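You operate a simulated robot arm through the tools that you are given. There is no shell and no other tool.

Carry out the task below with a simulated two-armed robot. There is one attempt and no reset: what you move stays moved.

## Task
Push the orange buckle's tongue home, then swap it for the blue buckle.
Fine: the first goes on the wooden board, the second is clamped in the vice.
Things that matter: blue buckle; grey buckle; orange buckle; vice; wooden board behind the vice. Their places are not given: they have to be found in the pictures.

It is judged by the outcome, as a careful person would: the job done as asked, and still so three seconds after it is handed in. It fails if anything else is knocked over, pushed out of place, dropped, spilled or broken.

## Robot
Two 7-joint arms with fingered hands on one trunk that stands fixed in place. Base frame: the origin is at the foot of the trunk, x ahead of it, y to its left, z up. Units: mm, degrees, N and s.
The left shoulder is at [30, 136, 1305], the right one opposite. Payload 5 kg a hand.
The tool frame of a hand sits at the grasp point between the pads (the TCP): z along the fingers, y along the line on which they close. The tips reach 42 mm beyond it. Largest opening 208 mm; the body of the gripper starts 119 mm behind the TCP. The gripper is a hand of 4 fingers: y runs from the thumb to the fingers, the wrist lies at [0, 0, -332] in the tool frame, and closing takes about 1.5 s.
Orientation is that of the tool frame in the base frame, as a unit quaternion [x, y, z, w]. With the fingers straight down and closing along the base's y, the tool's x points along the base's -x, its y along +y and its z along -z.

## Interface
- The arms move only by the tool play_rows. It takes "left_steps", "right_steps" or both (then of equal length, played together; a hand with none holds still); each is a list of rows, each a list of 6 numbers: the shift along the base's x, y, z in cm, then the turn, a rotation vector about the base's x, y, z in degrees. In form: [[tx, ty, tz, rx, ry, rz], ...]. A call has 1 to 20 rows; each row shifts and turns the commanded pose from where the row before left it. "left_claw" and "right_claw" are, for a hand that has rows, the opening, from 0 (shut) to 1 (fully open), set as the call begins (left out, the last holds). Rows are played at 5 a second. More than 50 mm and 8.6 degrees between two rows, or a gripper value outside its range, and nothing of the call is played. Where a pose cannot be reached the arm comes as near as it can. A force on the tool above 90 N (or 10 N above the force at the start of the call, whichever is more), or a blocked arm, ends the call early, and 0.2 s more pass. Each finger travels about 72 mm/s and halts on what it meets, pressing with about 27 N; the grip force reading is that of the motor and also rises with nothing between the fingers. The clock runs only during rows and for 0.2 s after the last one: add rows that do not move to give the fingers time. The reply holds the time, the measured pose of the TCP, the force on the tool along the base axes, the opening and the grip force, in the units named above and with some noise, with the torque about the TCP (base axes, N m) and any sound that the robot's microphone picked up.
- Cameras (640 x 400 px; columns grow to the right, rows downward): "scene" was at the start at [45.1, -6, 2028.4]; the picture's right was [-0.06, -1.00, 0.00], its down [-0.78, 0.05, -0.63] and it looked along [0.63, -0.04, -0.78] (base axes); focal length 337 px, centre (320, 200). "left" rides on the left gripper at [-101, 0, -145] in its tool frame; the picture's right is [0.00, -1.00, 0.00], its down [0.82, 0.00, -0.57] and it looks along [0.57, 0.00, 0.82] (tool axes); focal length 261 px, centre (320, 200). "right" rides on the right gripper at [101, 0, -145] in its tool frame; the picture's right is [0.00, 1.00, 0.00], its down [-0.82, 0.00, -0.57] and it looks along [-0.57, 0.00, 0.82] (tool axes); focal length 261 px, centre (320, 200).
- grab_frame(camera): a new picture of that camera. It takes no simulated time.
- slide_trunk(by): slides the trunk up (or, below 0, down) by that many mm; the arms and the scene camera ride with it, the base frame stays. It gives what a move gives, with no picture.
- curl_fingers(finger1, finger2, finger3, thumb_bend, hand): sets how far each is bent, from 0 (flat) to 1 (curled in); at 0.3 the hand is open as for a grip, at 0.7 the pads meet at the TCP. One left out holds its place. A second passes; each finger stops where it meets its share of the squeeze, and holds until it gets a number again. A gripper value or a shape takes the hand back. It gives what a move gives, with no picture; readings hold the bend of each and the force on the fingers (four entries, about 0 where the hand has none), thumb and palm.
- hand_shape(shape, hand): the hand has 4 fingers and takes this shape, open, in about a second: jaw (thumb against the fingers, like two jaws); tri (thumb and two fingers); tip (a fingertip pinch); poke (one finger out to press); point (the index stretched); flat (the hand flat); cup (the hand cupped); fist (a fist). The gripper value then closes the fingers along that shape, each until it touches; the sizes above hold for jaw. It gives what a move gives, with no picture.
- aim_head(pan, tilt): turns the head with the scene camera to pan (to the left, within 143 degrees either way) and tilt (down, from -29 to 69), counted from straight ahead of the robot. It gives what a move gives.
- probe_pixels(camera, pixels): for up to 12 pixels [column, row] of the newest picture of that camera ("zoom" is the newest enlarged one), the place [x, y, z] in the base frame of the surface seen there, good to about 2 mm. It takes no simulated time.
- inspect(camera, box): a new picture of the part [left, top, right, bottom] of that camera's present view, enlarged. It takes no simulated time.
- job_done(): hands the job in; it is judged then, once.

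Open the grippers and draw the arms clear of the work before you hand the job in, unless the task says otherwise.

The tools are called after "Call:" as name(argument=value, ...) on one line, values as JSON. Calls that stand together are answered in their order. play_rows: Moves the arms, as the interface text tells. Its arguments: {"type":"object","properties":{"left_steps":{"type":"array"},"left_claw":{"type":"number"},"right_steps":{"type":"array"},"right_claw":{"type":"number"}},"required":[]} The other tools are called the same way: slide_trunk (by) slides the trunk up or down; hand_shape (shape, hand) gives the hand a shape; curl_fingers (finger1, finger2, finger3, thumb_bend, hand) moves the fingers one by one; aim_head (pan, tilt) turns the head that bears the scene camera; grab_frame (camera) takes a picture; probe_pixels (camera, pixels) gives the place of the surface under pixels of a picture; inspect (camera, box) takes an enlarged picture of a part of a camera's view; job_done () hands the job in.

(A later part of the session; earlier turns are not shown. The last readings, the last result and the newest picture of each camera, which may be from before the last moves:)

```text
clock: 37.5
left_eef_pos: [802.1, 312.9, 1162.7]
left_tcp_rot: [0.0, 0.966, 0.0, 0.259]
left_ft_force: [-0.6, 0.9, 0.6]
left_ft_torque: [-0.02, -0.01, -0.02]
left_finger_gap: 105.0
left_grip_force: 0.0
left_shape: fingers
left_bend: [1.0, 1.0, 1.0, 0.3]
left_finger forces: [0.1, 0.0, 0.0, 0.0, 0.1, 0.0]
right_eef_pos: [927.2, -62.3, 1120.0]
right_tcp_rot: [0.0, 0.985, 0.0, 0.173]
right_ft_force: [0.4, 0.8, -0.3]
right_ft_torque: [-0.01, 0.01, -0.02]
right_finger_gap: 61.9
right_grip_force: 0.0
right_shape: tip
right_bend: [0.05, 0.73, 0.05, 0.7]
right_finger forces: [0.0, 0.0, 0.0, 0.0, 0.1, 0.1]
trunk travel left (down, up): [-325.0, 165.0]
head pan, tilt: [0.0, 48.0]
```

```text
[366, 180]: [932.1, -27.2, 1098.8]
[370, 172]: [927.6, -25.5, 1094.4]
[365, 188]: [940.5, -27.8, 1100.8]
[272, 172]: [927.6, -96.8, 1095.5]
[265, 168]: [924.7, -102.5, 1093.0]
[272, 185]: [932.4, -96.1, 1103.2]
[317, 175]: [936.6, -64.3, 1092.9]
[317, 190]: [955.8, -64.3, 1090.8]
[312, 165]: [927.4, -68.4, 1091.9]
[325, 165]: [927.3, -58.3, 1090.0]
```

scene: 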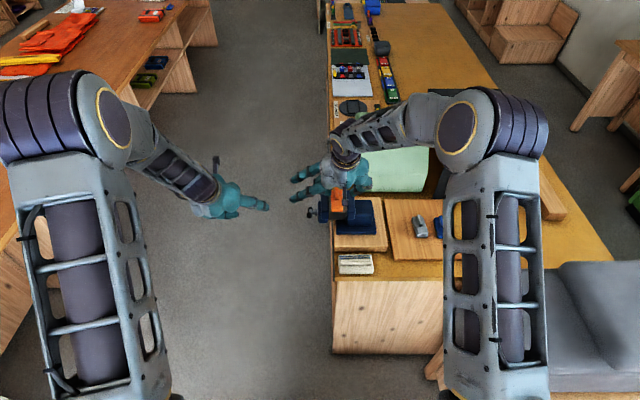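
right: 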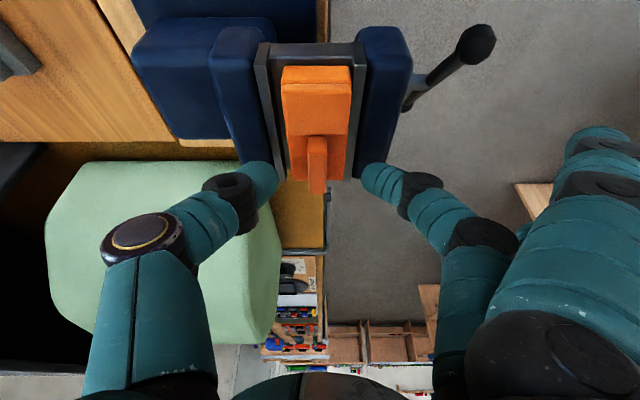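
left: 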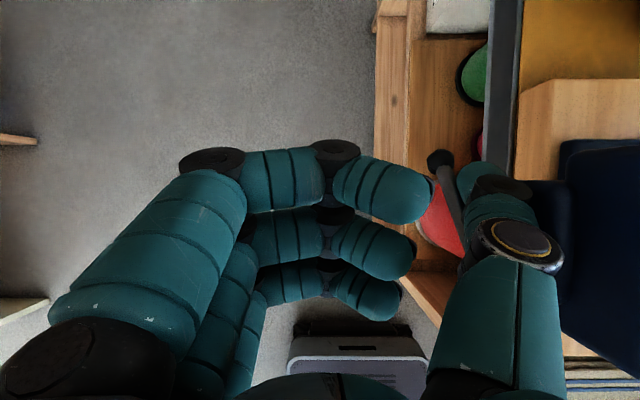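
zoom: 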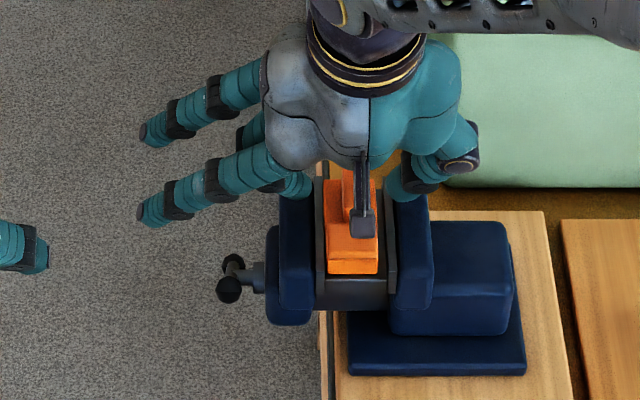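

Tips are at z≈1095 around y -27 and -97. I lower 12 mm (tips just above the body), centre by 1.5 mm, then close on the fin.

Call:
play_rows(right_steps=[[0, -0.15, -0.6, 0, 0, 0], [0, 0, -0.6, 0, 0, 0], [0, 0, 0, 0, 0, 0]])

Call:
play_rows(right_steps=[[0, 0, 0, 0, 0, 0], [0, 0, 0, 0, 0, 0], [0, 0, 0, 0, 0, 0], [0, 0, 0, 0, 0, 0], [0, 0, 0, 0, 0, 0], [0, 0, 0, 0, 0, 0]], right_claw=0)

Call:
grab_frame(camera="right")

```text
clock: 38.3
left_eef_pos: [803.0, 311.9, 1164.1]
left_tcp_rot: [0.0, 0.966, 0.0, 0.258]
left_ft_force: [-0.3, -0.2, -1.0]
left_ft_torque: [0.01, -0.01, 0.0]
left_finger_gap: 104.9
left_grip_force: 0.1
left_shape: fingers
left_bend: [1.0, 1.0, 1.0, 0.3]
left_finger forces: [0.1, 0.0, 0.0, 0.0, 0.1, 0.0]
right_eef_pos: [927.5, -64.1, 1108.2]
right_tcp_rot: [0.0, 0.985, 0.0, 0.173]
right_ft_force: [0.0, 0.8, 1.8]
right_ft_torque: [-0.07, 0.02, -0.01]
right_finger_gap: 62.2
right_grip_force: 0.1
right_shape: tip
right_bend: [0.05, 0.73, 0.05, 0.7]
right_finger forces: [0.0, 0.1, 0.0, 0.0, 1.8, 0.0]
trunk travel left (down, up): [-325.0, 165.0]
head pan, tilt: [0.0, 48.0]
```

```text
clock: 39.7
left_eef_pos: [802.2, 314.6, 1163.2]
left_tcp_rot: [0.0, 0.966, -0.001, 0.26]
left_ft_force: [-0.1, 0.4, -0.3]
left_ft_torque: [-0.03, -0.02, -0.04]
left_finger_gap: 104.9
left_grip_force: 0.0
left_shape: fingers
left_bend: [1.0, 1.0, 1.0, 0.3]
left_finger forces: [0.1, 0.0, 0.1, 0.1, 0.1, 0.1]
right_eef_pos: [926.1, -61.2, 1110.5]
right_tcp_rot: [0.0, 0.985, 0.0, 0.175]
right_ft_force: [-4.7, 21.1, 12.4]
right_ft_torque: [1.33, 0.18, 0.44]
right_finger_gap: 26.0
right_grip_force: 27.2
right_shape: tip
right_bend: [0.28, 0.61, 0.28, 0.71]
right_finger forces: [0.1, 34.2, 0.0, 0.0, 18.1, 0.0]
trunk travel left (down, up): [-325.0, 165.0]
head pan, tilt: [0.0, 48.0]
```

```text
taken
```

right: 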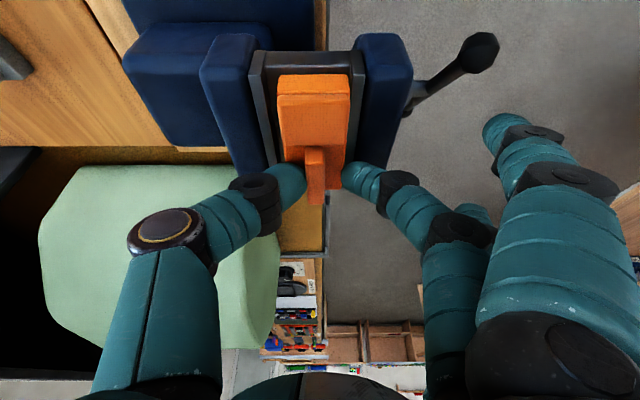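

Finger2 stopped 17 mm short of the fin at gap 26 — it met the body/jaw plate edge, so the tips reach lower than estimated. I open, raise 10 mm and check before closing again.

Call:
play_rows(right_steps=[[0, 0, 0, 0, 0, 0], [0, 0, 0, 0, 0, 0], [0, 0, 0, 0, 0, 0], [0, 0, 0.5, 0, 0, 0], [0, 0, 0.5, 0, 0, 0], [0, 0, 0, 0, 0, 0]], right_claw=0.3)

Call:
grab_frame(camera="right")

Call:
inspect(camera="right", box=[230, 40, 430, 220])

```text
clock: 41.1
left_eef_pos: [804.0, 312.2, 1163.0]
left_tcp_rot: [0.0, 0.966, -0.001, 0.258]
left_ft_force: [0.3, -1.3, 0.1]
left_ft_torque: [-0.01, 0.01, -0.01]
left_finger_gap: 104.9
left_grip_force: 0.1
left_shape: fingers
left_bend: [1.0, 1.0, 1.0, 0.3]
left_finger forces: [0.0, 0.1, 0.0, 0.0, 0.0, 0.0]
right_eef_pos: [926.9, -64.5, 1117.2]
right_tcp_rot: [0.0, 0.985, 0.0, 0.174]
right_ft_force: [0.0, 0.2, -0.1]
right_ft_torque: [0.0, 0.03, -0.03]
right_finger_gap: 62.7
right_grip_force: 0.1
right_shape: tip
right_bend: [0.06, 0.74, 0.06, 0.7]
right_finger forces: [0.1, 0.0, 0.1, 0.1, 0.1, 0.0]
trunk travel left (down, up): [-325.0, 165.0]
head pan, tilt: [0.0, 48.0]
```

```text
taken
```

right: 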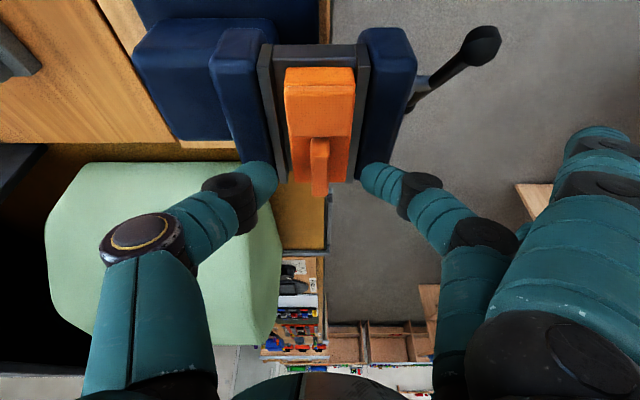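

```text
2.22 times, centred on (330, 130) of right
```

zoom: 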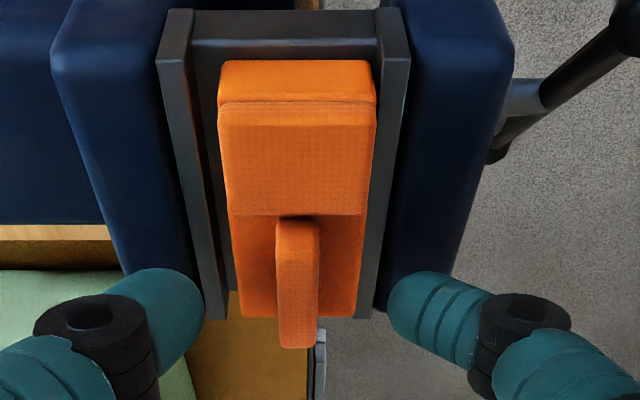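

I close partly (0.15) to see how the tips travel relative to the fin.

Call:
play_rows(right_steps=[[0, 0, 0, 0, 0, 0], [0, 0, 0, 0, 0, 0], [0, 0, 0, 0, 0, 0]], right_claw=0.15)

Call:
grab_frame(camera="right")

Call:
inspect(camera="right", box=[230, 40, 430, 220])

Call:
probe_pixels(camera="right", pixels=[[345, 180], [350, 172], [345, 188], [355, 170], [298, 172], [290, 168], [298, 185], [318, 175], [318, 190], [285, 172]])

```text
clock: 41.9
left_eef_pos: [803.5, 312.5, 1164.1]
left_tcp_rot: [0.0, 0.966, 0.0, 0.259]
left_ft_force: [0.7, 0.1, -0.3]
left_ft_torque: [-0.02, 0.02, 0.0]
left_finger_gap: 104.9
left_grip_force: 0.1
left_shape: fingers
left_bend: [1.0, 1.0, 1.0, 0.3]
left_finger forces: [0.1, 0.1, 0.0, 0.1, 0.0, 0.0]
right_eef_pos: [926.8, -64.8, 1118.5]
right_tcp_rot: [0.0, 0.985, 0.0, 0.174]
right_ft_force: [-1.1, 0.4, -0.2]
right_ft_torque: [0.02, 0.0, -0.01]
right_finger_gap: 31.9
right_grip_force: 0.0
right_shape: tip
right_bend: [0.06, 0.72, 0.06, 0.7]
right_finger forces: [0.0, 0.0, 0.0, 0.1, 0.0, 0.1]
trunk travel left (down, up): [-325.0, 165.0]
head pan, tilt: [0.0, 48.0]
```

```text
taken
```

right: 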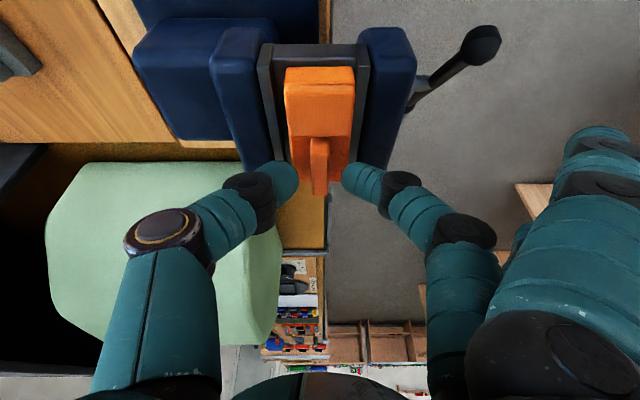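

```text
2.22 times, centred on (330, 130) of right
```

zoom: 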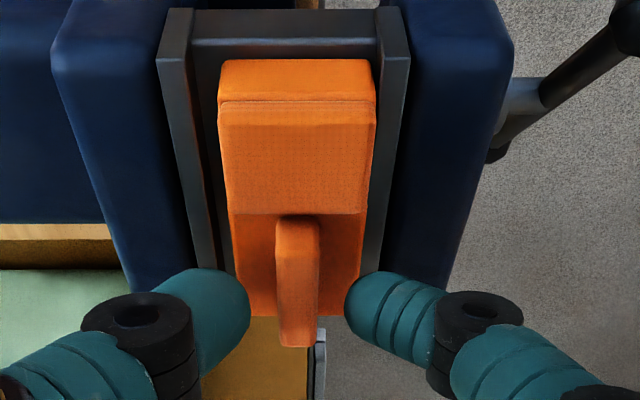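

```text
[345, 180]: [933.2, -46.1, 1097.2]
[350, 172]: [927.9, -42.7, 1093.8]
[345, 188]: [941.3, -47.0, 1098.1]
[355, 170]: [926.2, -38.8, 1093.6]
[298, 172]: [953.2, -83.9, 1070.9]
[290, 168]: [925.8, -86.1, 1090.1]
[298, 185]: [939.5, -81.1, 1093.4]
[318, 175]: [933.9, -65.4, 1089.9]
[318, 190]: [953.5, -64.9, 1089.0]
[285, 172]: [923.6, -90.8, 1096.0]
```

Tips now have their bottom near z≈1078, above the body (1072). I lower 2 mm more and close on the fin.

Call:
play_rows(right_steps=[[0, 0, -0.2, 0, 0, 0], [0, 0, 0, 0, 0, 0], [0, 0, 0, 0, 0, 0], [0, 0, 0, 0, 0, 0], [0, 0, 0, 0, 0, 0]], right_claw=0)

Call:
grab_frame(camera="right")

Call:
inspect(camera="right", box=[230, 40, 430, 220])

```text
clock: 43.1
left_eef_pos: [802.9, 312.4, 1164.2]
left_tcp_rot: [0.0, 0.966, -0.001, 0.258]
left_ft_force: [1.0, -0.7, 0.2]
left_ft_torque: [-0.01, 0.02, 0.0]
left_finger_gap: 104.6
left_grip_force: 0.2
left_shape: fingers
left_bend: [1.0, 1.0, 1.0, 0.3]
left_finger forces: [0.0, 0.1, 0.0, 0.0, 0.0, 0.0]
right_eef_pos: [927.8, -65.1, 1116.2]
right_tcp_rot: [-0.001, 0.985, 0.0, 0.173]
right_ft_force: [1.8, -0.5, 4.6]
right_ft_torque: [-0.16, -0.05, -0.01]
right_finger_gap: 9.7
right_grip_force: 27.1
right_shape: tip
right_bend: [0.27, 0.71, 0.27, 0.7]
right_finger forces: [0.0, 27.3, 0.1, 0.1, 24.1, 0.0]
trunk travel left (down, up): [-325.0, 165.0]
head pan, tilt: [0.0, 48.0]
```

```text
taken
```

right: 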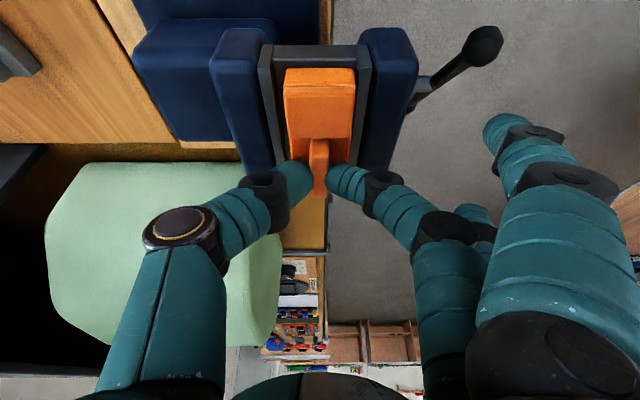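

```text
2.22 times, centred on (330, 130) of right
```

zoom: 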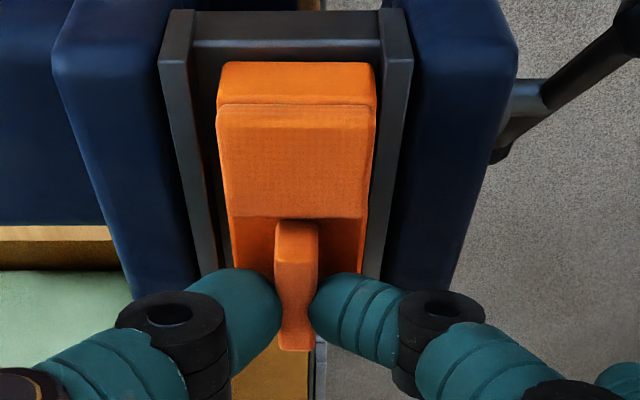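

The fin is gripped firmly (27/24 N, gap ~10). I lift straight up slowly.

Call:
play_rows(right_steps=[[0, 0, 0.5, 0, 0, 0], [0, 0, 0.5, 0, 0, 0], [0, 0, 1, 0, 0, 0], [0, 0, 1.5, 0, 0, 0], [0, 0, 2, 0, 0, 0], [0, 0, 2, 0, 0, 0], [0, 0, 0, 0, 0, 0]])

Call:
grab_frame(camera="right")

Call:
grab_frame(camera="scene")

```text
clock: 44.7
left_eef_pos: [803.2, 312.4, 1162.7]
left_tcp_rot: [-0.001, 0.966, 0.0, 0.258]
left_ft_force: [-0.6, -0.4, 0.7]
left_ft_torque: [-0.02, 0.03, -0.03]
left_finger_gap: 104.7
left_grip_force: 0.1
left_shape: fingers
left_bend: [1.0, 1.0, 1.0, 0.3]
left_finger forces: [0.0, 0.0, 0.0, 0.0, 0.0, 0.1]
right_eef_pos: [927.3, -64.9, 1191.0]
right_tcp_rot: [0.0, 0.985, 0.0, 0.175]
right_ft_force: [0.2, 0.1, -1.2]
right_ft_torque: [0.0, 0.02, 0.0]
right_finger_gap: 9.7
right_grip_force: 26.7
right_shape: tip
right_bend: [0.28, 0.71, 0.28, 0.7]
right_finger forces: [0.0, 25.0, 0.0, 0.2, 24.8, 0.0]
trunk travel left (down, up): [-325.0, 165.0]
head pan, tilt: [0.0, 48.0]
```

```text
taken
```

right: 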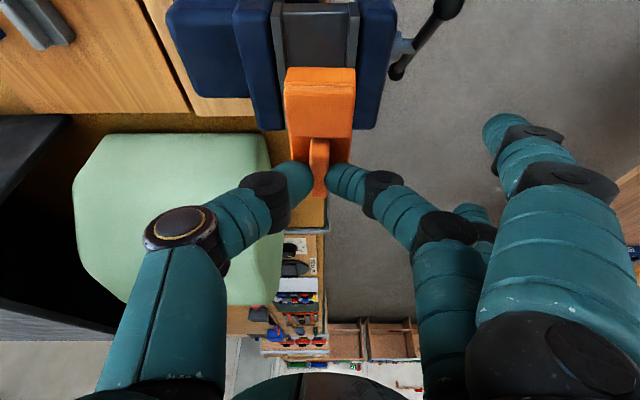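

```text
taken
```

scene: 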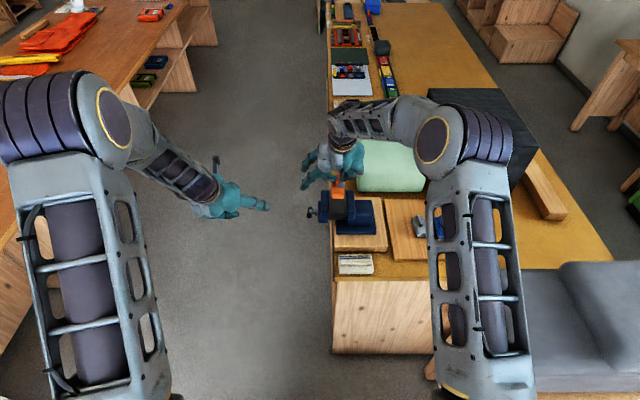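

Orange is lifted and held level. I look at the board's edges in the scene to choose a free spot.

Call:
inspect(camera="scene", box=[375, 185, 471, 275])

Call:
probe_pixels(camera="scene", pixels=[[388, 202], [397, 255], [399, 258], [420, 260], [405, 240], [390, 220], [412, 215], [423, 232], [424, 240], [436, 215], [395, 248], [430, 260]])

```text
4.44 times, centred on (423, 230) of scene
```

zoom: 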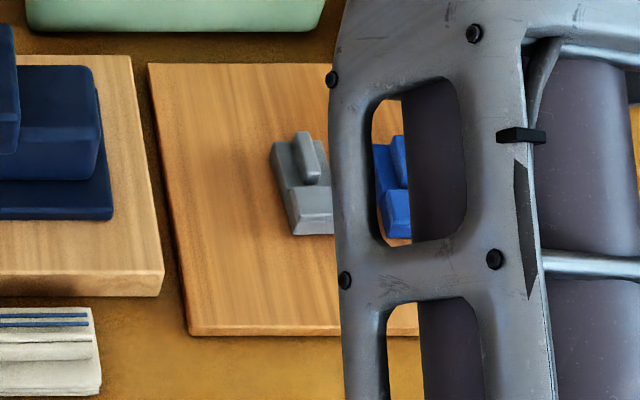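

```text
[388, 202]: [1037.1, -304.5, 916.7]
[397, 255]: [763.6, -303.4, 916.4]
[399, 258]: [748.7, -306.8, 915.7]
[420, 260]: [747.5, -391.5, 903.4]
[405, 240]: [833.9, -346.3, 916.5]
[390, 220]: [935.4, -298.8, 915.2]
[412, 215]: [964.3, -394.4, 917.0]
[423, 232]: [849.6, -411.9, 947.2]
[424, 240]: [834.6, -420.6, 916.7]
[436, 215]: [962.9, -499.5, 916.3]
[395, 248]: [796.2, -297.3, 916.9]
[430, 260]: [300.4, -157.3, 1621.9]
```

The board is free from y≈-297 to the grey buckle's side (-390). I probe the vice block's right edge to check clearance for the two unused fingers.

Call:
probe_pixels(camera="zoom", pixels=[[158, 268], [150, 200], [140, 120], [128, 62], [105, 150], [108, 200], [160, 285], [155, 80], [180, 250], [190, 320], [290, 200], [272, 150]])

```text
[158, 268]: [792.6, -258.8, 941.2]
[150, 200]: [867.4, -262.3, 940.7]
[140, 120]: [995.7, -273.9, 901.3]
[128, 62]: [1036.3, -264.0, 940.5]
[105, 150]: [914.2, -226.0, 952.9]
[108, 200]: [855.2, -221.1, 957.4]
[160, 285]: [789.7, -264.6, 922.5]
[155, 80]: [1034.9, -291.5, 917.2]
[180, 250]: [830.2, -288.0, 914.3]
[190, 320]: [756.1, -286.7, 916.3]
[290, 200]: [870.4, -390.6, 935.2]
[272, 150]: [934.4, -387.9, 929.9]
```

The vice block's edge is at y≈-264 with top 941. I probe the actual tips of the two unused right fingers to see whether they would clear it.

Call:
inspect(camera="right", box=[420, 90, 640, 260])

Call:
probe_pixels(camera="right", pixels=[[490, 120], [487, 130], [500, 118], [495, 140], [463, 210], [470, 206], [480, 212], [530, 160], [520, 150]])

```text
2.35 times, centred on (530, 175) of right
```

zoom: 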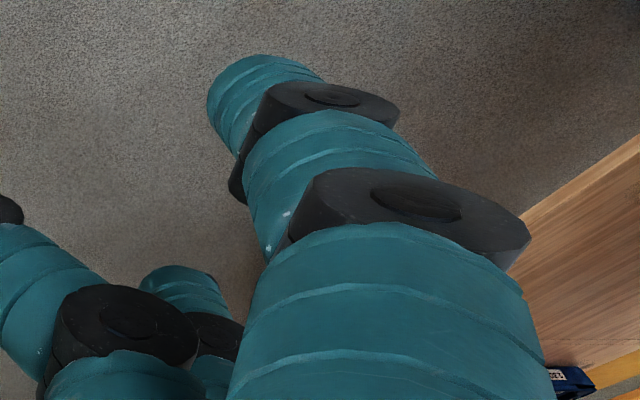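

```text
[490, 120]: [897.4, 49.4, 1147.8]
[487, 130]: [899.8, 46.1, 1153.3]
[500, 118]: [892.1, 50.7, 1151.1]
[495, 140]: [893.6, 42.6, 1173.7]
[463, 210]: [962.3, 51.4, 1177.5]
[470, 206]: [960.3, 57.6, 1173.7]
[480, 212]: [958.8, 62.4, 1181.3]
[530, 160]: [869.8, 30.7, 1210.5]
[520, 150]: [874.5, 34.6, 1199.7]
```

The lower spare finger would hit the vice block near y=-345, so I go first to the free front strip of the board (y≈-420), low over the board, where I can safely splay the spare fingers. I carry the buckle there high above everything.

Call:
play_rows(right_steps=[[-4, 0, 0, 0, 0, 0], [-4, 0, 0, 0, 0, 0], [-4, -2, 0, 0, 0, 0], [0, -4.5, 0, 0, 0, 0], [0, -4.5, 0, 0, 0, 0], [0, -4.5, 0, 0, 0, 0], [0, -4.5, 0, 0, 0, 0], [0, -4.5, 0, 0, 0, 0], [0, -4.5, 0, 0, 0, 0], [0, -4.5, 0, 0, 0, 0], [0, -2, -3, 0, 0, 0], [0, 0, -4, 0, 0, 0], [0, 0, 0, 0, 0, 0]])

Call:
grab_frame(camera="right")

Call:
grab_frame(camera="scene")

```text
clock: 47.5
left_eef_pos: [801.9, 312.4, 1163.7]
left_tcp_rot: [0.0, 0.966, 0.0, 0.26]
left_ft_force: [-0.1, 0.9, 0.5]
left_ft_torque: [-0.02, -0.04, 0.0]
left_finger_gap: 104.8
left_grip_force: 0.0
left_shape: fingers
left_bend: [1.0, 1.0, 1.0, 0.3]
left_finger forces: [0.0, 0.1, 0.1, 0.0, 0.1, 0.0]
right_eef_pos: [806.6, -421.6, 1120.5]
right_tcp_rot: [-0.001, 0.985, 0.0, 0.173]
right_ft_force: [-0.7, 0.3, -0.8]
right_ft_torque: [0.02, -0.03, -0.01]
right_finger_gap: 9.8
right_grip_force: 27.0
right_shape: tip
right_bend: [0.28, 0.71, 0.28, 0.7]
right_finger forces: [0.1, 24.9, 0.0, 0.1, 24.6, 0.0]
trunk travel left (down, up): [-325.0, 165.0]
head pan, tilt: [0.0, 48.0]
```

```text
taken
```

right: 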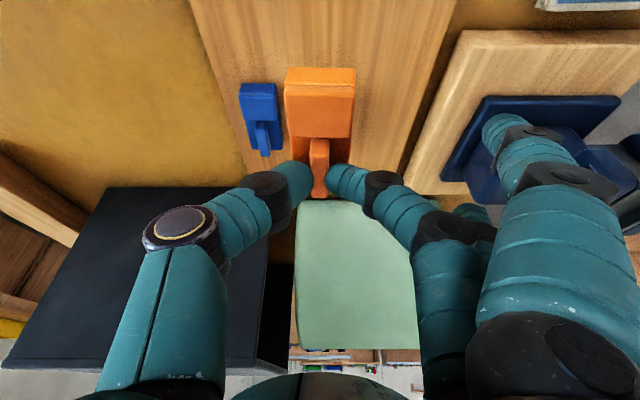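

```text
taken
```

scene: 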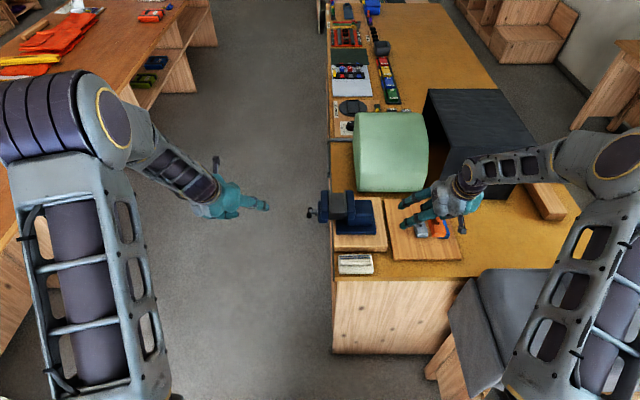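

Now I probe the held buckle and the board front for exact positions before lowering.

Call:
probe_pixels(camera="right", pixels=[[320, 72], [320, 90], [286, 100], [354, 100], [320, 185], [290, 75], [260, 92], [276, 120], [263, 150], [310, 20], [450, 60], [510, 140]])

Call:
inspect(camera="scene", box=[375, 185, 471, 275])

```text
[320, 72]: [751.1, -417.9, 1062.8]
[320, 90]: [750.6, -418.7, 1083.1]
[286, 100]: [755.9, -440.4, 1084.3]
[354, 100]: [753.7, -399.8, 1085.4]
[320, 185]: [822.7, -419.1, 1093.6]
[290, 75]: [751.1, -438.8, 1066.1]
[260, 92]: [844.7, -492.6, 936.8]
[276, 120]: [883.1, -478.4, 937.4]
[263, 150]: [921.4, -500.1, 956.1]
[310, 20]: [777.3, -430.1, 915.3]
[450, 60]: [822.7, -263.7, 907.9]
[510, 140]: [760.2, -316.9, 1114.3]
```

```text
4.44 times, centred on (423, 230) of scene
```

zoom: 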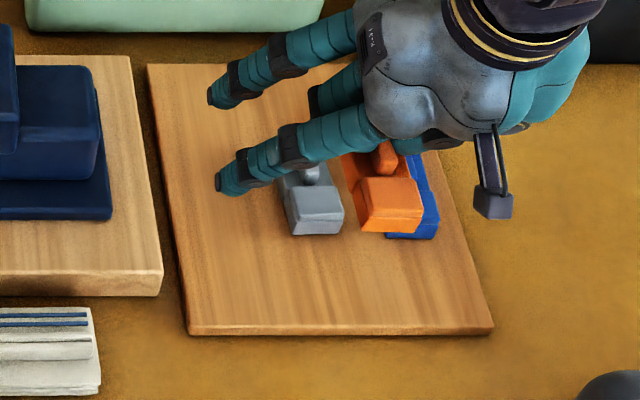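

The buckle front is at x=751, just inside the board's front edge (748), rear ~843. I lower toward the board, stopping a few mm above it.

Call:
play_rows(right_steps=[[0, 0, -4, 0, 0, 0], [0, 0, -4, 0, 0, 0], [0, 0, -3, 0, 0, 0], [0, 0, -1.5, 0, 0, 0], [0, 0, -0.6, 0, 0, 0], [0, 0, 0, 0, 0, 0]])

Call:
grab_frame(camera="right")

Call:
inspect(camera="scene", box=[375, 185, 471, 275])

```text
clock: 48.9
left_eef_pos: [803.3, 313.2, 1162.9]
left_tcp_rot: [0.0, 0.966, 0.0, 0.26]
left_ft_force: [0.8, 0.7, -0.1]
left_ft_torque: [-0.02, 0.0, -0.02]
left_finger_gap: 104.9
left_grip_force: 0.1
left_shape: fingers
left_bend: [1.0, 1.0, 1.0, 0.3]
left_finger forces: [0.0, 0.1, 0.1, 0.0, 0.1, 0.1]
right_eef_pos: [807.6, -420.5, 988.6]
right_tcp_rot: [0.0, 0.985, 0.0, 0.173]
right_ft_force: [0.0, 0.3, -0.7]
right_ft_torque: [0.0, -0.02, 0.03]
right_finger_gap: 9.6
right_grip_force: 27.0
right_shape: tip
right_bend: [0.28, 0.71, 0.28, 0.7]
right_finger forces: [0.0, 25.1, 0.1, 0.0, 24.6, 0.1]
trunk travel left (down, up): [-325.0, 165.0]
head pan, tilt: [0.0, 48.0]
```

```text
taken
```

right: 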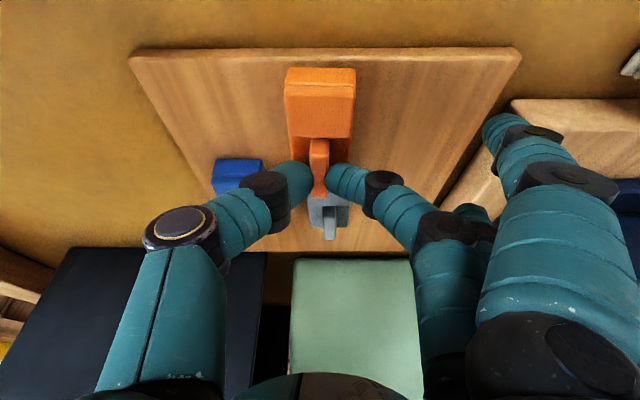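

```text
4.44 times, centred on (423, 230) of scene
```

zoom: 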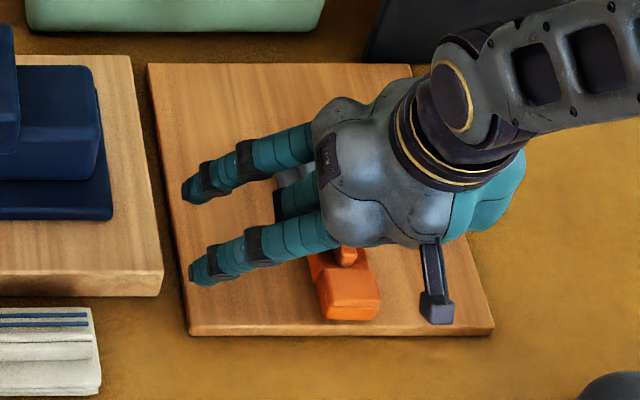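

The front strip seems roomy enough. I probe the board's front edge, the buckle's ends and grey's front to judge whether it can simply be set down here.

Call:
probe_pixels(camera="right", pixels=[[320, 52], [320, 56], [320, 62], [320, 69], [320, 80], [290, 160], [345, 205], [343, 196], [312, 205], [312, 200], [240, 162], [225, 185]])

Call:
inspect(camera="right", box=[200, 30, 440, 260])

```text
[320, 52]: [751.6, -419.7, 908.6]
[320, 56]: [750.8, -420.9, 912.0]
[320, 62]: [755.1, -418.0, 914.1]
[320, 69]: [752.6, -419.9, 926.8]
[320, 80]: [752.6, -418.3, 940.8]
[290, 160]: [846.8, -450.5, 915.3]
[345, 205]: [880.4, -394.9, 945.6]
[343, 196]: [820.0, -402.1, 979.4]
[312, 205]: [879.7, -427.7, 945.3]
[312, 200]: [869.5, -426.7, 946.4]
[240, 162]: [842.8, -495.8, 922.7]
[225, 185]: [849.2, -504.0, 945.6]
```

```text
1.74 times, centred on (320, 145) of right
```

zoom: 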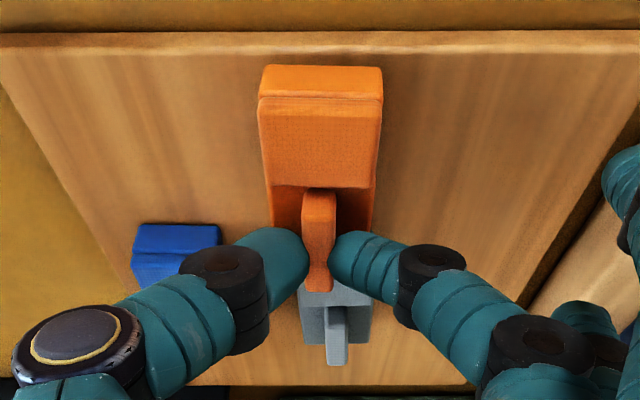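

It would sit right at the board's edge here, so it's just a staging spot: I lower until it touches the board, then splay the spare fingers while it is supported.

Call:
play_rows(right_steps=[[0, 0, -0.3, 0, 0, 0], [0, 0, -0.2, 0, 0, 0], [0, 0, -0.1, 0, 0, 0]])

```text
clock: 49.7
left_eef_pos: [802.2, 312.9, 1163.5]
left_tcp_rot: [0.0, 0.966, 0.0, 0.259]
left_ft_force: [-0.6, 0.4, -0.3]
left_ft_torque: [0.02, 0.01, 0.0]
left_finger_gap: 104.9
left_grip_force: 0.0
left_shape: fingers
left_bend: [1.0, 1.0, 1.0, 0.3]
left_finger forces: [0.0, 0.1, 0.1, 0.0, 0.0, 0.0]
right_eef_pos: [807.3, -421.6, 983.8]
right_tcp_rot: [0.0, 0.985, 0.0, 0.173]
right_ft_force: [1.0, -0.7, -1.1]
right_ft_torque: [0.02, 0.0, 0.03]
right_finger_gap: 9.6
right_grip_force: 27.3
right_shape: tip
right_bend: [0.28, 0.71, 0.28, 0.7]
right_finger forces: [0.0, 25.0, 0.0, 0.0, 24.7, 0.0]
trunk travel left (down, up): [-325.0, 165.0]
head pan, tilt: [0.0, 48.0]
```

Call:
play_rows(right_steps=[[0, 0, -0.15, 0, 0, 0], [0, 0, -0.15, 0, 0, 0]])

```text
clock: 50.3
left_eef_pos: [801.1, 311.6, 1163.8]
left_tcp_rot: [0.0, 0.966, 0.0, 0.259]
left_ft_force: [-0.3, -0.4, 0.6]
left_ft_torque: [0.02, -0.02, -0.03]
left_finger_gap: 104.9
left_grip_force: 0.0
left_shape: fingers
left_bend: [1.0, 1.0, 1.0, 0.3]
left_finger forces: [0.0, 0.0, 0.1, 0.0, 0.0, 0.0]
right_eef_pos: [807.3, -420.6, 982.3]
right_tcp_rot: [0.0, 0.985, 0.0, 0.175]
right_ft_force: [-0.2, -1.0, 9.1]
right_ft_torque: [-0.24, 0.06, 0.01]
right_finger_gap: 10.0
right_grip_force: 26.9
right_shape: tip
right_bend: [0.28, 0.71, 0.28, 0.7]
right_finger forces: [0.0, 27.9, 0.0, 0.0, 32.8, 0.0]
trunk travel left (down, up): [-325.0, 165.0]
head pan, tilt: [0.0, 48.0]
```

The buckle rests on the board (9 N at z=982). Now I splay the spare fingers while keeping finger2 and thumb squeezing.

Call:
curl_fingers(hand="right", finger1=0.0, finger2=0.85, finger3=0.0, thumb_bend=0.85)

Call:
grab_frame(camera="right")

Call:
inspect(camera="right", box=[200, 30, 440, 260])

```text
clock: 51.3
left_eef_pos: [801.7, 312.7, 1163.9]
left_tcp_rot: [0.0, 0.966, 0.0, 0.258]
left_ft_force: [0.3, -0.1, 0.4]
left_ft_torque: [0.03, 0.01, 0.02]
left_finger_gap: 104.7
left_grip_force: 0.1
left_shape: fingers
left_bend: [1.0, 1.0, 1.0, 0.3]
left_finger forces: [0.1, 0.0, 0.0, 0.1, 0.0, 0.1]
right_eef_pos: [806.0, -420.1, 981.7]
right_tcp_rot: [0.0, 0.985, 0.0, 0.173]
right_ft_force: [2.8, -1.4, 7.1]
right_ft_torque: [0.09, -0.09, -0.05]
right_finger_gap: 148.3
right_grip_force: 20.1
right_shape: fingers
right_bend: [0.0, 0.71, 0.0, 0.8]
right_finger forces: [0.0, 16.1, 0.1, 0.1, 23.6, 0.0]
trunk travel left (down, up): [-325.0, 165.0]
head pan, tilt: [0.0, 48.0]
```

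```text
taken
```

right: 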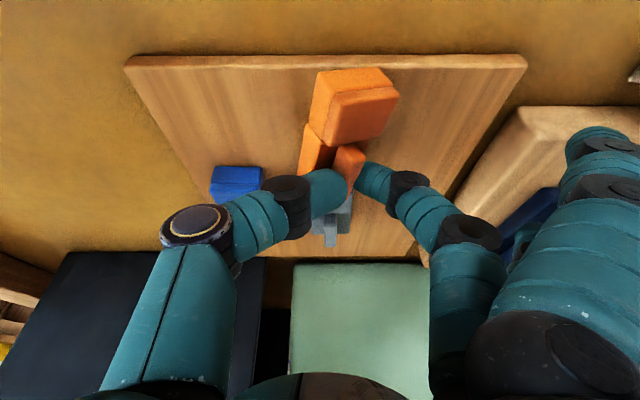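

```text
1.74 times, centred on (320, 145) of right
```

zoom: 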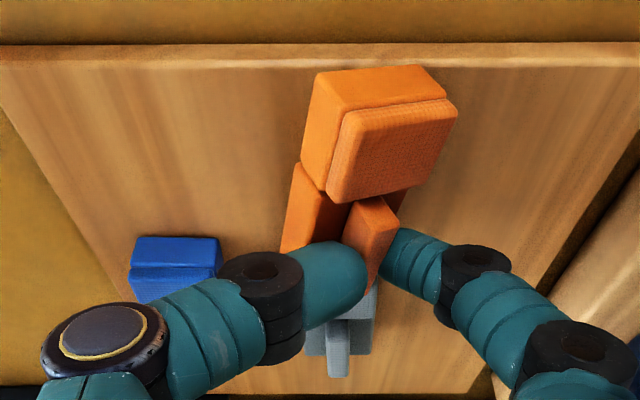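

Squeezing by bend let the thumb overpower finger2 and roll the buckle toward +y. I reverse gently: ease the thumb back while finger2 follows.

Call:
curl_fingers(hand="right", finger2=0.85, thumb_bend=0.75)

Call:
inspect(camera="right", box=[200, 30, 440, 260])

```text
clock: 52.3
left_eef_pos: [802.0, 311.9, 1165.6]
left_tcp_rot: [0.0, 0.966, 0.0, 0.26]
left_ft_force: [-0.2, -0.1, 0.1]
left_ft_torque: [0.0, 0.02, -0.01]
left_finger_gap: 104.9
left_grip_force: 0.2
left_shape: fingers
left_bend: [1.0, 1.0, 1.0, 0.3]
left_finger forces: [0.0, 0.0, 0.0, 0.0, 0.1, 0.0]
right_eef_pos: [806.5, -422.3, 982.3]
right_tcp_rot: [0.0, 0.985, 0.0, 0.175]
right_ft_force: [-2.1, -5.4, 21.4]
right_ft_torque: [0.17, -0.05, -0.02]
right_finger_gap: 151.0
right_grip_force: 24.4
right_shape: fingers
right_bend: [0.0, 0.71, 0.0, 0.78]
right_finger forces: [0.1, 8.7, 0.1, 0.0, 39.7, 0.1]
trunk travel left (down, up): [-325.0, 165.0]
head pan, tilt: [0.0, 48.0]
```

```text
1.74 times, centred on (320, 145) of right
```

zoom: 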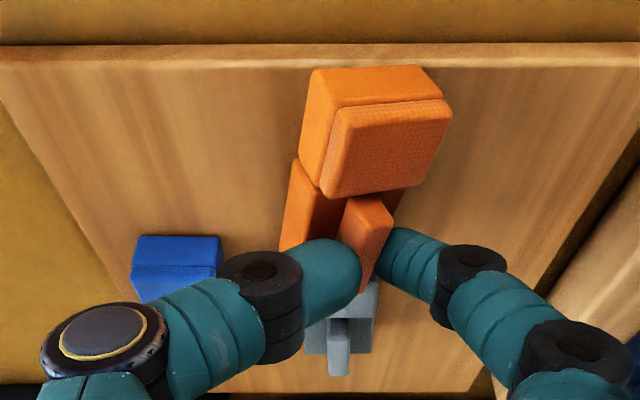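

Call:
curl_fingers(hand="right", finger2=0.8, thumb_bend=0.7)

Call:
inspect(camera="right", box=[200, 30, 440, 260])

```text
clock: 53.3
left_eef_pos: [801.8, 313.3, 1165.2]
left_tcp_rot: [-0.001, 0.966, 0.0, 0.26]
left_ft_force: [0.4, 0.5, 0.4]
left_ft_torque: [-0.02, 0.0, -0.04]
left_finger_gap: 104.7
left_grip_force: 0.1
left_shape: fingers
left_bend: [1.0, 1.0, 1.0, 0.3]
left_finger forces: [0.0, 0.0, 0.0, 0.0, 0.0, 0.1]
right_eef_pos: [806.8, -419.6, 982.4]
right_tcp_rot: [0.001, 0.985, 0.0, 0.174]
right_ft_force: [-6.1, 2.2, 19.0]
right_ft_torque: [-0.23, 0.05, -0.01]
right_finger_gap: 170.3
right_grip_force: 16.1
right_shape: fingers
right_bend: [0.0, 0.72, 0.0, 0.71]
right_finger forces: [0.0, 9.5, 0.0, 0.0, 23.1, 0.1]
trunk travel left (down, up): [-325.0, 165.0]
head pan, tilt: [0.0, 48.0]
```

```text
1.74 times, centred on (320, 145) of right
```

zoom: 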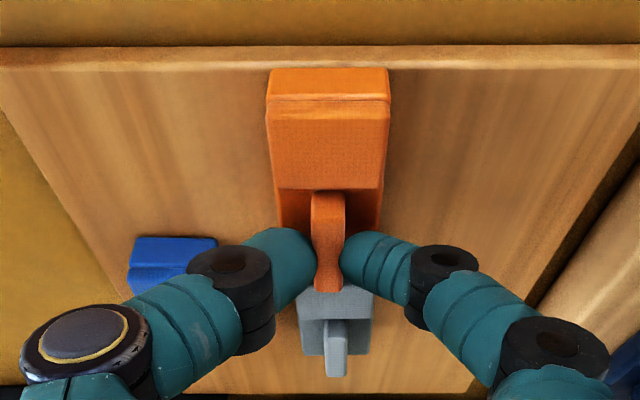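

The buckle is upright and flat again with the spare fingers splayed; grip 10–23 N. I lift slightly to see if it is held.

Call:
play_rows(right_steps=[[0, 0, 0.2, 0, 0, 0], [0, 0, 0.3, 0, 0, 0], [0, 0, 0, 0, 0, 0]])

Call:
inspect(camera="right", box=[200, 30, 440, 260])

```text
clock: 54.1
left_eef_pos: [802.4, 312.4, 1164.1]
left_tcp_rot: [0.0, 0.966, 0.0, 0.258]
left_ft_force: [0.7, 0.0, 0.0]
left_ft_torque: [0.02, 0.0, 0.02]
left_finger_gap: 104.7
left_grip_force: 0.1
left_shape: fingers
left_bend: [1.0, 1.0, 1.0, 0.3]
left_finger forces: [0.0, 0.0, 0.0, 0.1, 0.0, 0.0]
right_eef_pos: [806.0, -420.4, 984.4]
right_tcp_rot: [-0.001, 0.985, 0.0, 0.173]
right_ft_force: [-0.7, -0.4, -0.1]
right_ft_torque: [-0.03, 0.01, 0.0]
right_finger_gap: 173.1
right_grip_force: 6.2
right_shape: fingers
right_bend: [0.0, 0.72, 0.0, 0.7]
right_finger forces: [0.1, 5.3, 0.0, 0.0, 6.6, 0.0]
trunk travel left (down, up): [-325.0, 165.0]
head pan, tilt: [0.0, 48.0]
```

```text
1.74 times, centred on (320, 145) of right
```

zoom: 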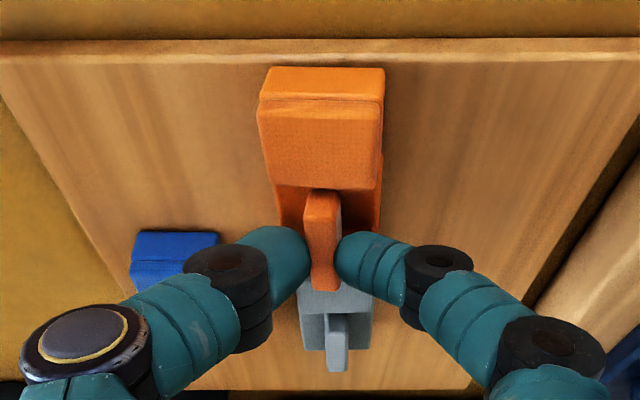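

It is held with ~6 N. I increase finger2's squeeze a little, the thumb holding still.

Call:
curl_fingers(hand="right", finger2=0.9, thumb_bend=0.71)

Call:
inspect(camera="right", box=[200, 30, 440, 260])

```text
clock: 55.1
left_eef_pos: [803.0, 312.0, 1164.7]
left_tcp_rot: [0.001, 0.966, 0.0, 0.259]
left_ft_force: [0.2, 0.1, -0.1]
left_ft_torque: [0.0, -0.02, -0.02]
left_finger_gap: 105.0
left_grip_force: 0.2
left_shape: fingers
left_bend: [1.0, 1.0, 1.0, 0.3]
left_finger forces: [0.1, 0.0, 0.0, 0.0, 0.0, 0.1]
right_eef_pos: [806.5, -420.4, 985.8]
right_tcp_rot: [0.0, 0.985, 0.0, 0.174]
right_ft_force: [0.0, -0.5, -0.3]
right_ft_torque: [-0.02, 0.02, -0.03]
right_finger_gap: 172.8
right_grip_force: 7.1
right_shape: fingers
right_bend: [0.0, 0.72, 0.0, 0.7]
right_finger forces: [0.0, 7.5, 0.0, 0.1, 7.9, 0.1]
trunk travel left (down, up): [-325.0, 165.0]
head pan, tilt: [0.0, 48.0]
```

```text
1.74 times, centred on (320, 145) of right
```

zoom: 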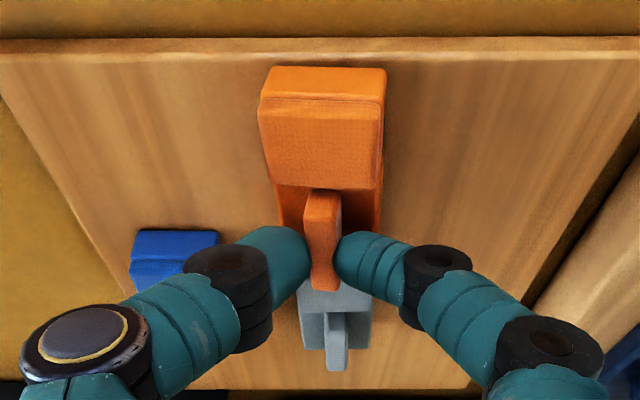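

Grip is ~7.5 N, enough for this light part. I raise it a few mm and carry it along +y to the open part of the board beside grey (target y≈-355), then a little +x.

Call:
play_rows(right_steps=[[0, 0, 0.4, 0, 0, 0], [0, 0, 0.4, 0, 0, 0], [0, 0.7, 0, 0, 0, 0], [0, 1.2, 0, 0, 0, 0], [0, 1.2, 0, 0, 0, 0], [0, 1.2, 0, 0, 0, 0], [0, 1.2, 0, 0, 0, 0], [0, 1, 0, 0, 0, 0], [0.5, 0, 0, 0, 0, 0], [0, 0, 0, 0, 0, 0]])

Call:
grab_frame(camera="right")

Call:
inspect(camera="scene", box=[345, 175, 465, 275])

```text
clock: 57.3
left_eef_pos: [802.6, 312.1, 1163.8]
left_tcp_rot: [0.0, 0.966, 0.0, 0.258]
left_ft_force: [0.4, 0.6, 1.2]
left_ft_torque: [-0.01, 0.02, -0.02]
left_finger_gap: 105.0
left_grip_force: 0.2
left_shape: fingers
left_bend: [1.0, 1.0, 1.0, 0.3]
left_finger forces: [0.1, 0.0, 0.1, 0.0, 0.0, 0.1]
right_eef_pos: [810.6, -356.0, 993.2]
right_tcp_rot: [0.0, 0.985, 0.0, 0.174]
right_ft_force: [-0.5, 0.0, -1.4]
right_ft_torque: [-0.02, 0.01, 0.01]
right_finger_gap: 172.9
right_grip_force: 7.2
right_shape: fingers
right_bend: [0.0, 0.72, 0.0, 0.7]
right_finger forces: [0.0, 7.8, 0.0, 0.0, 7.8, 0.0]
trunk travel left (down, up): [-325.0, 165.0]
head pan, tilt: [0.0, 48.0]
```

```text
taken
```

right: 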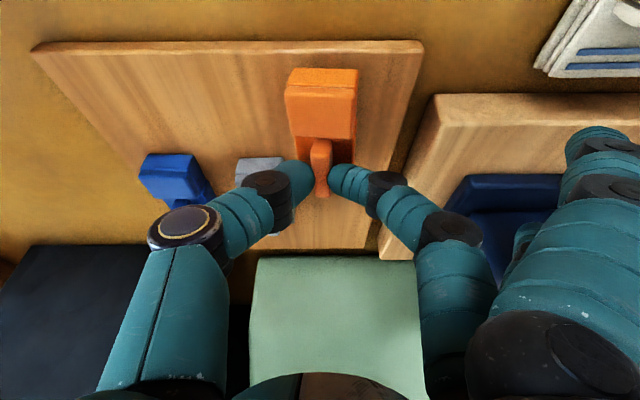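

```text
4.00 times, centred on (405, 225) of scene
```

zoom: 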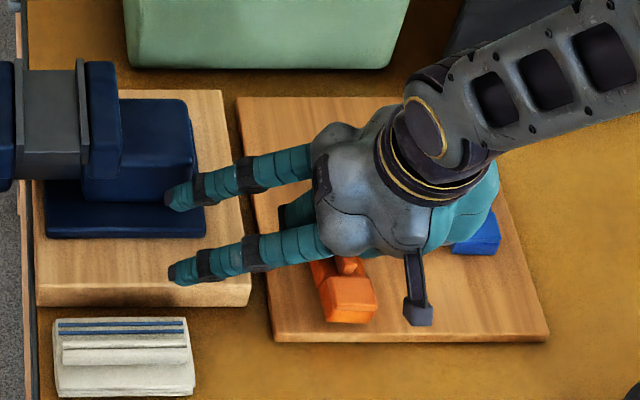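

The upper spare finger is near the vice body ((180,195) in the zoom). I probe it and the body, plus the buckle over the board.

Call:
probe_pixels(camera="zoom", pixels=[[172, 195], [185, 192], [180, 205], [175, 275], [130, 195], [180, 180], [190, 190], [345, 290], [345, 315], [160, 215], [150, 235]])

Call:
probe_pixels(camera="right", pixels=[[320, 45], [320, 72], [320, 88], [287, 100], [355, 100], [322, 190], [300, 140], [245, 165], [255, 178]])

```text
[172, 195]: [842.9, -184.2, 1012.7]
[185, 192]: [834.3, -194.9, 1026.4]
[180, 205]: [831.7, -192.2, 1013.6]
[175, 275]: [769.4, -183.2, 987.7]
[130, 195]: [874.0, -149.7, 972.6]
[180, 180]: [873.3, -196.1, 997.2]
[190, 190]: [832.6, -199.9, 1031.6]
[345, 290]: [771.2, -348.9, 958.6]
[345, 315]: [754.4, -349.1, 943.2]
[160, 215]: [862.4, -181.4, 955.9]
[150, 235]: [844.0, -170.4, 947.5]
```

```text
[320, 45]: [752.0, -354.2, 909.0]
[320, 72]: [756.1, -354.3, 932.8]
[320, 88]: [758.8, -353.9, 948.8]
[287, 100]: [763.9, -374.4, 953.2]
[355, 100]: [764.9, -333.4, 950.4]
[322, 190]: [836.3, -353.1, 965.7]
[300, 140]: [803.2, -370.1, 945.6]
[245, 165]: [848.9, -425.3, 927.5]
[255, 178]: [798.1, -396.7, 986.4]
```

There's ~25 mm to the vice body. I shift +7 mm in x to sit well on the board and lower slowly until contact.

Call:
play_rows(right_steps=[[0.7, 0, 0, 0, 0, 0], [0, 0, -0.3, 0, 0, 0], [0, 0, -0.2, 0, 0, 0], [0, 0, -0.15, 0, 0, 0], [0, 0, 0, 0, 0, 0]])

```text
clock: 58.5
left_eef_pos: [803.5, 312.3, 1163.9]
left_tcp_rot: [0.0, 0.966, 0.0, 0.259]
left_ft_force: [0.5, 0.2, 0.6]
left_ft_torque: [0.0, 0.01, -0.01]
left_finger_gap: 104.6
left_grip_force: 0.1
left_shape: fingers
left_bend: [1.0, 1.0, 1.0, 0.3]
left_finger forces: [0.0, 0.1, 0.0, 0.1, 0.1, 0.0]
right_eef_pos: [819.0, -355.8, 987.8]
right_tcp_rot: [-0.001, 0.985, 0.0, 0.174]
right_ft_force: [0.4, -0.1, -1.1]
right_ft_torque: [0.01, 0.0, -0.02]
right_finger_gap: 173.2
right_grip_force: 7.8
right_shape: fingers
right_bend: [0.0, 0.72, 0.0, 0.7]
right_finger forces: [0.0, 7.7, 0.0, 0.0, 7.8, 0.0]
trunk travel left (down, up): [-325.0, 165.0]
head pan, tilt: [0.0, 48.0]
```

Call:
play_rows(right_steps=[[0, 0, -0.15, 0, 0, 0], [0, 0, -0.1, 0, 0, 0], [0, 0, -0.1, 0, 0, 0]])

Call:
inspect(camera="right", box=[220, 30, 440, 230])

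```text
clock: 59.3
left_eef_pos: [803.2, 312.8, 1164.4]
left_tcp_rot: [0.0, 0.966, 0.0, 0.259]
left_ft_force: [-0.1, 0.0, 0.5]
left_ft_torque: [-0.01, 0.02, 0.0]
left_finger_gap: 104.7
left_grip_force: 0.1
left_shape: fingers
left_bend: [1.0, 1.0, 1.0, 0.3]
left_finger forces: [0.0, 0.0, 0.0, 0.1, 0.1, 0.0]
right_eef_pos: [820.1, -355.4, 983.9]
right_tcp_rot: [0.0, 0.985, -0.001, 0.174]
right_ft_force: [-0.9, 2.1, 6.2]
right_ft_torque: [0.01, -0.03, 0.0]
right_finger_gap: 172.5
right_grip_force: 10.2
right_shape: fingers
right_bend: [0.0, 0.72, 0.0, 0.69]
right_finger forces: [0.0, 11.2, 0.0, 0.1, 9.2, 0.0]
trunk travel left (down, up): [-325.0, 165.0]
head pan, tilt: [0.0, 48.0]
```

```text
2.00 times, centred on (330, 130) of right
```

zoom: 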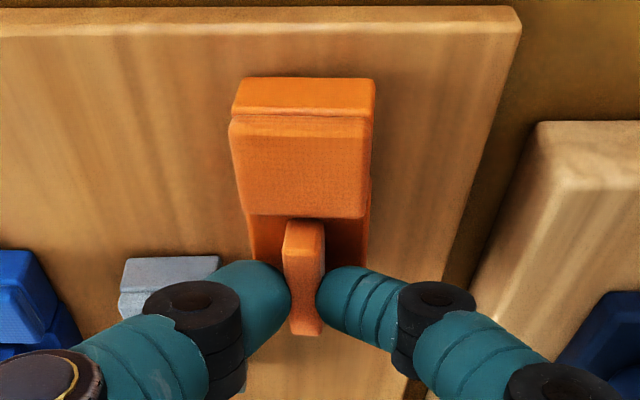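

It's on the board (6 N). I open finger2 and the thumb a little, evenly.

Call:
curl_fingers(hand="right", finger2=0.65, thumb_bend=0.63)

Call:
inspect(camera="right", box=[220, 30, 440, 230])

```text
clock: 60.3
left_eef_pos: [802.8, 312.5, 1164.2]
left_tcp_rot: [0.0, 0.966, 0.0, 0.26]
left_ft_force: [0.4, -0.8, 0.3]
left_ft_torque: [-0.01, -0.02, 0.0]
left_finger_gap: 104.7
left_grip_force: 0.0
left_shape: fingers
left_bend: [1.0, 1.0, 1.0, 0.3]
left_finger forces: [0.0, 0.0, 0.1, 0.1, 0.1, 0.0]
right_eef_pos: [819.9, -354.8, 983.7]
right_tcp_rot: [0.0, 0.985, 0.0, 0.174]
right_ft_force: [0.1, -0.4, 7.5]
right_ft_torque: [0.11, -0.07, -0.02]
right_finger_gap: 186.4
right_grip_force: 3.3
right_shape: fingers
right_bend: [0.0, 0.66, 0.0, 0.63]
right_finger forces: [0.0, 7.6, 0.0, 0.0, 0.1, 0.1]
trunk travel left (down, up): [-325.0, 165.0]
head pan, tilt: [0.0, 48.0]
```

```text
2.00 times, centred on (330, 130) of right
```

zoom: 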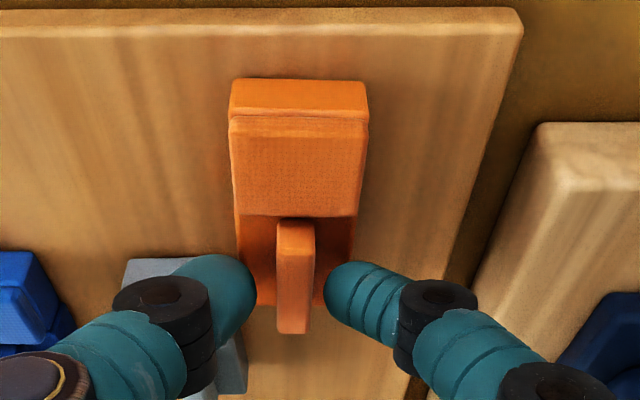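

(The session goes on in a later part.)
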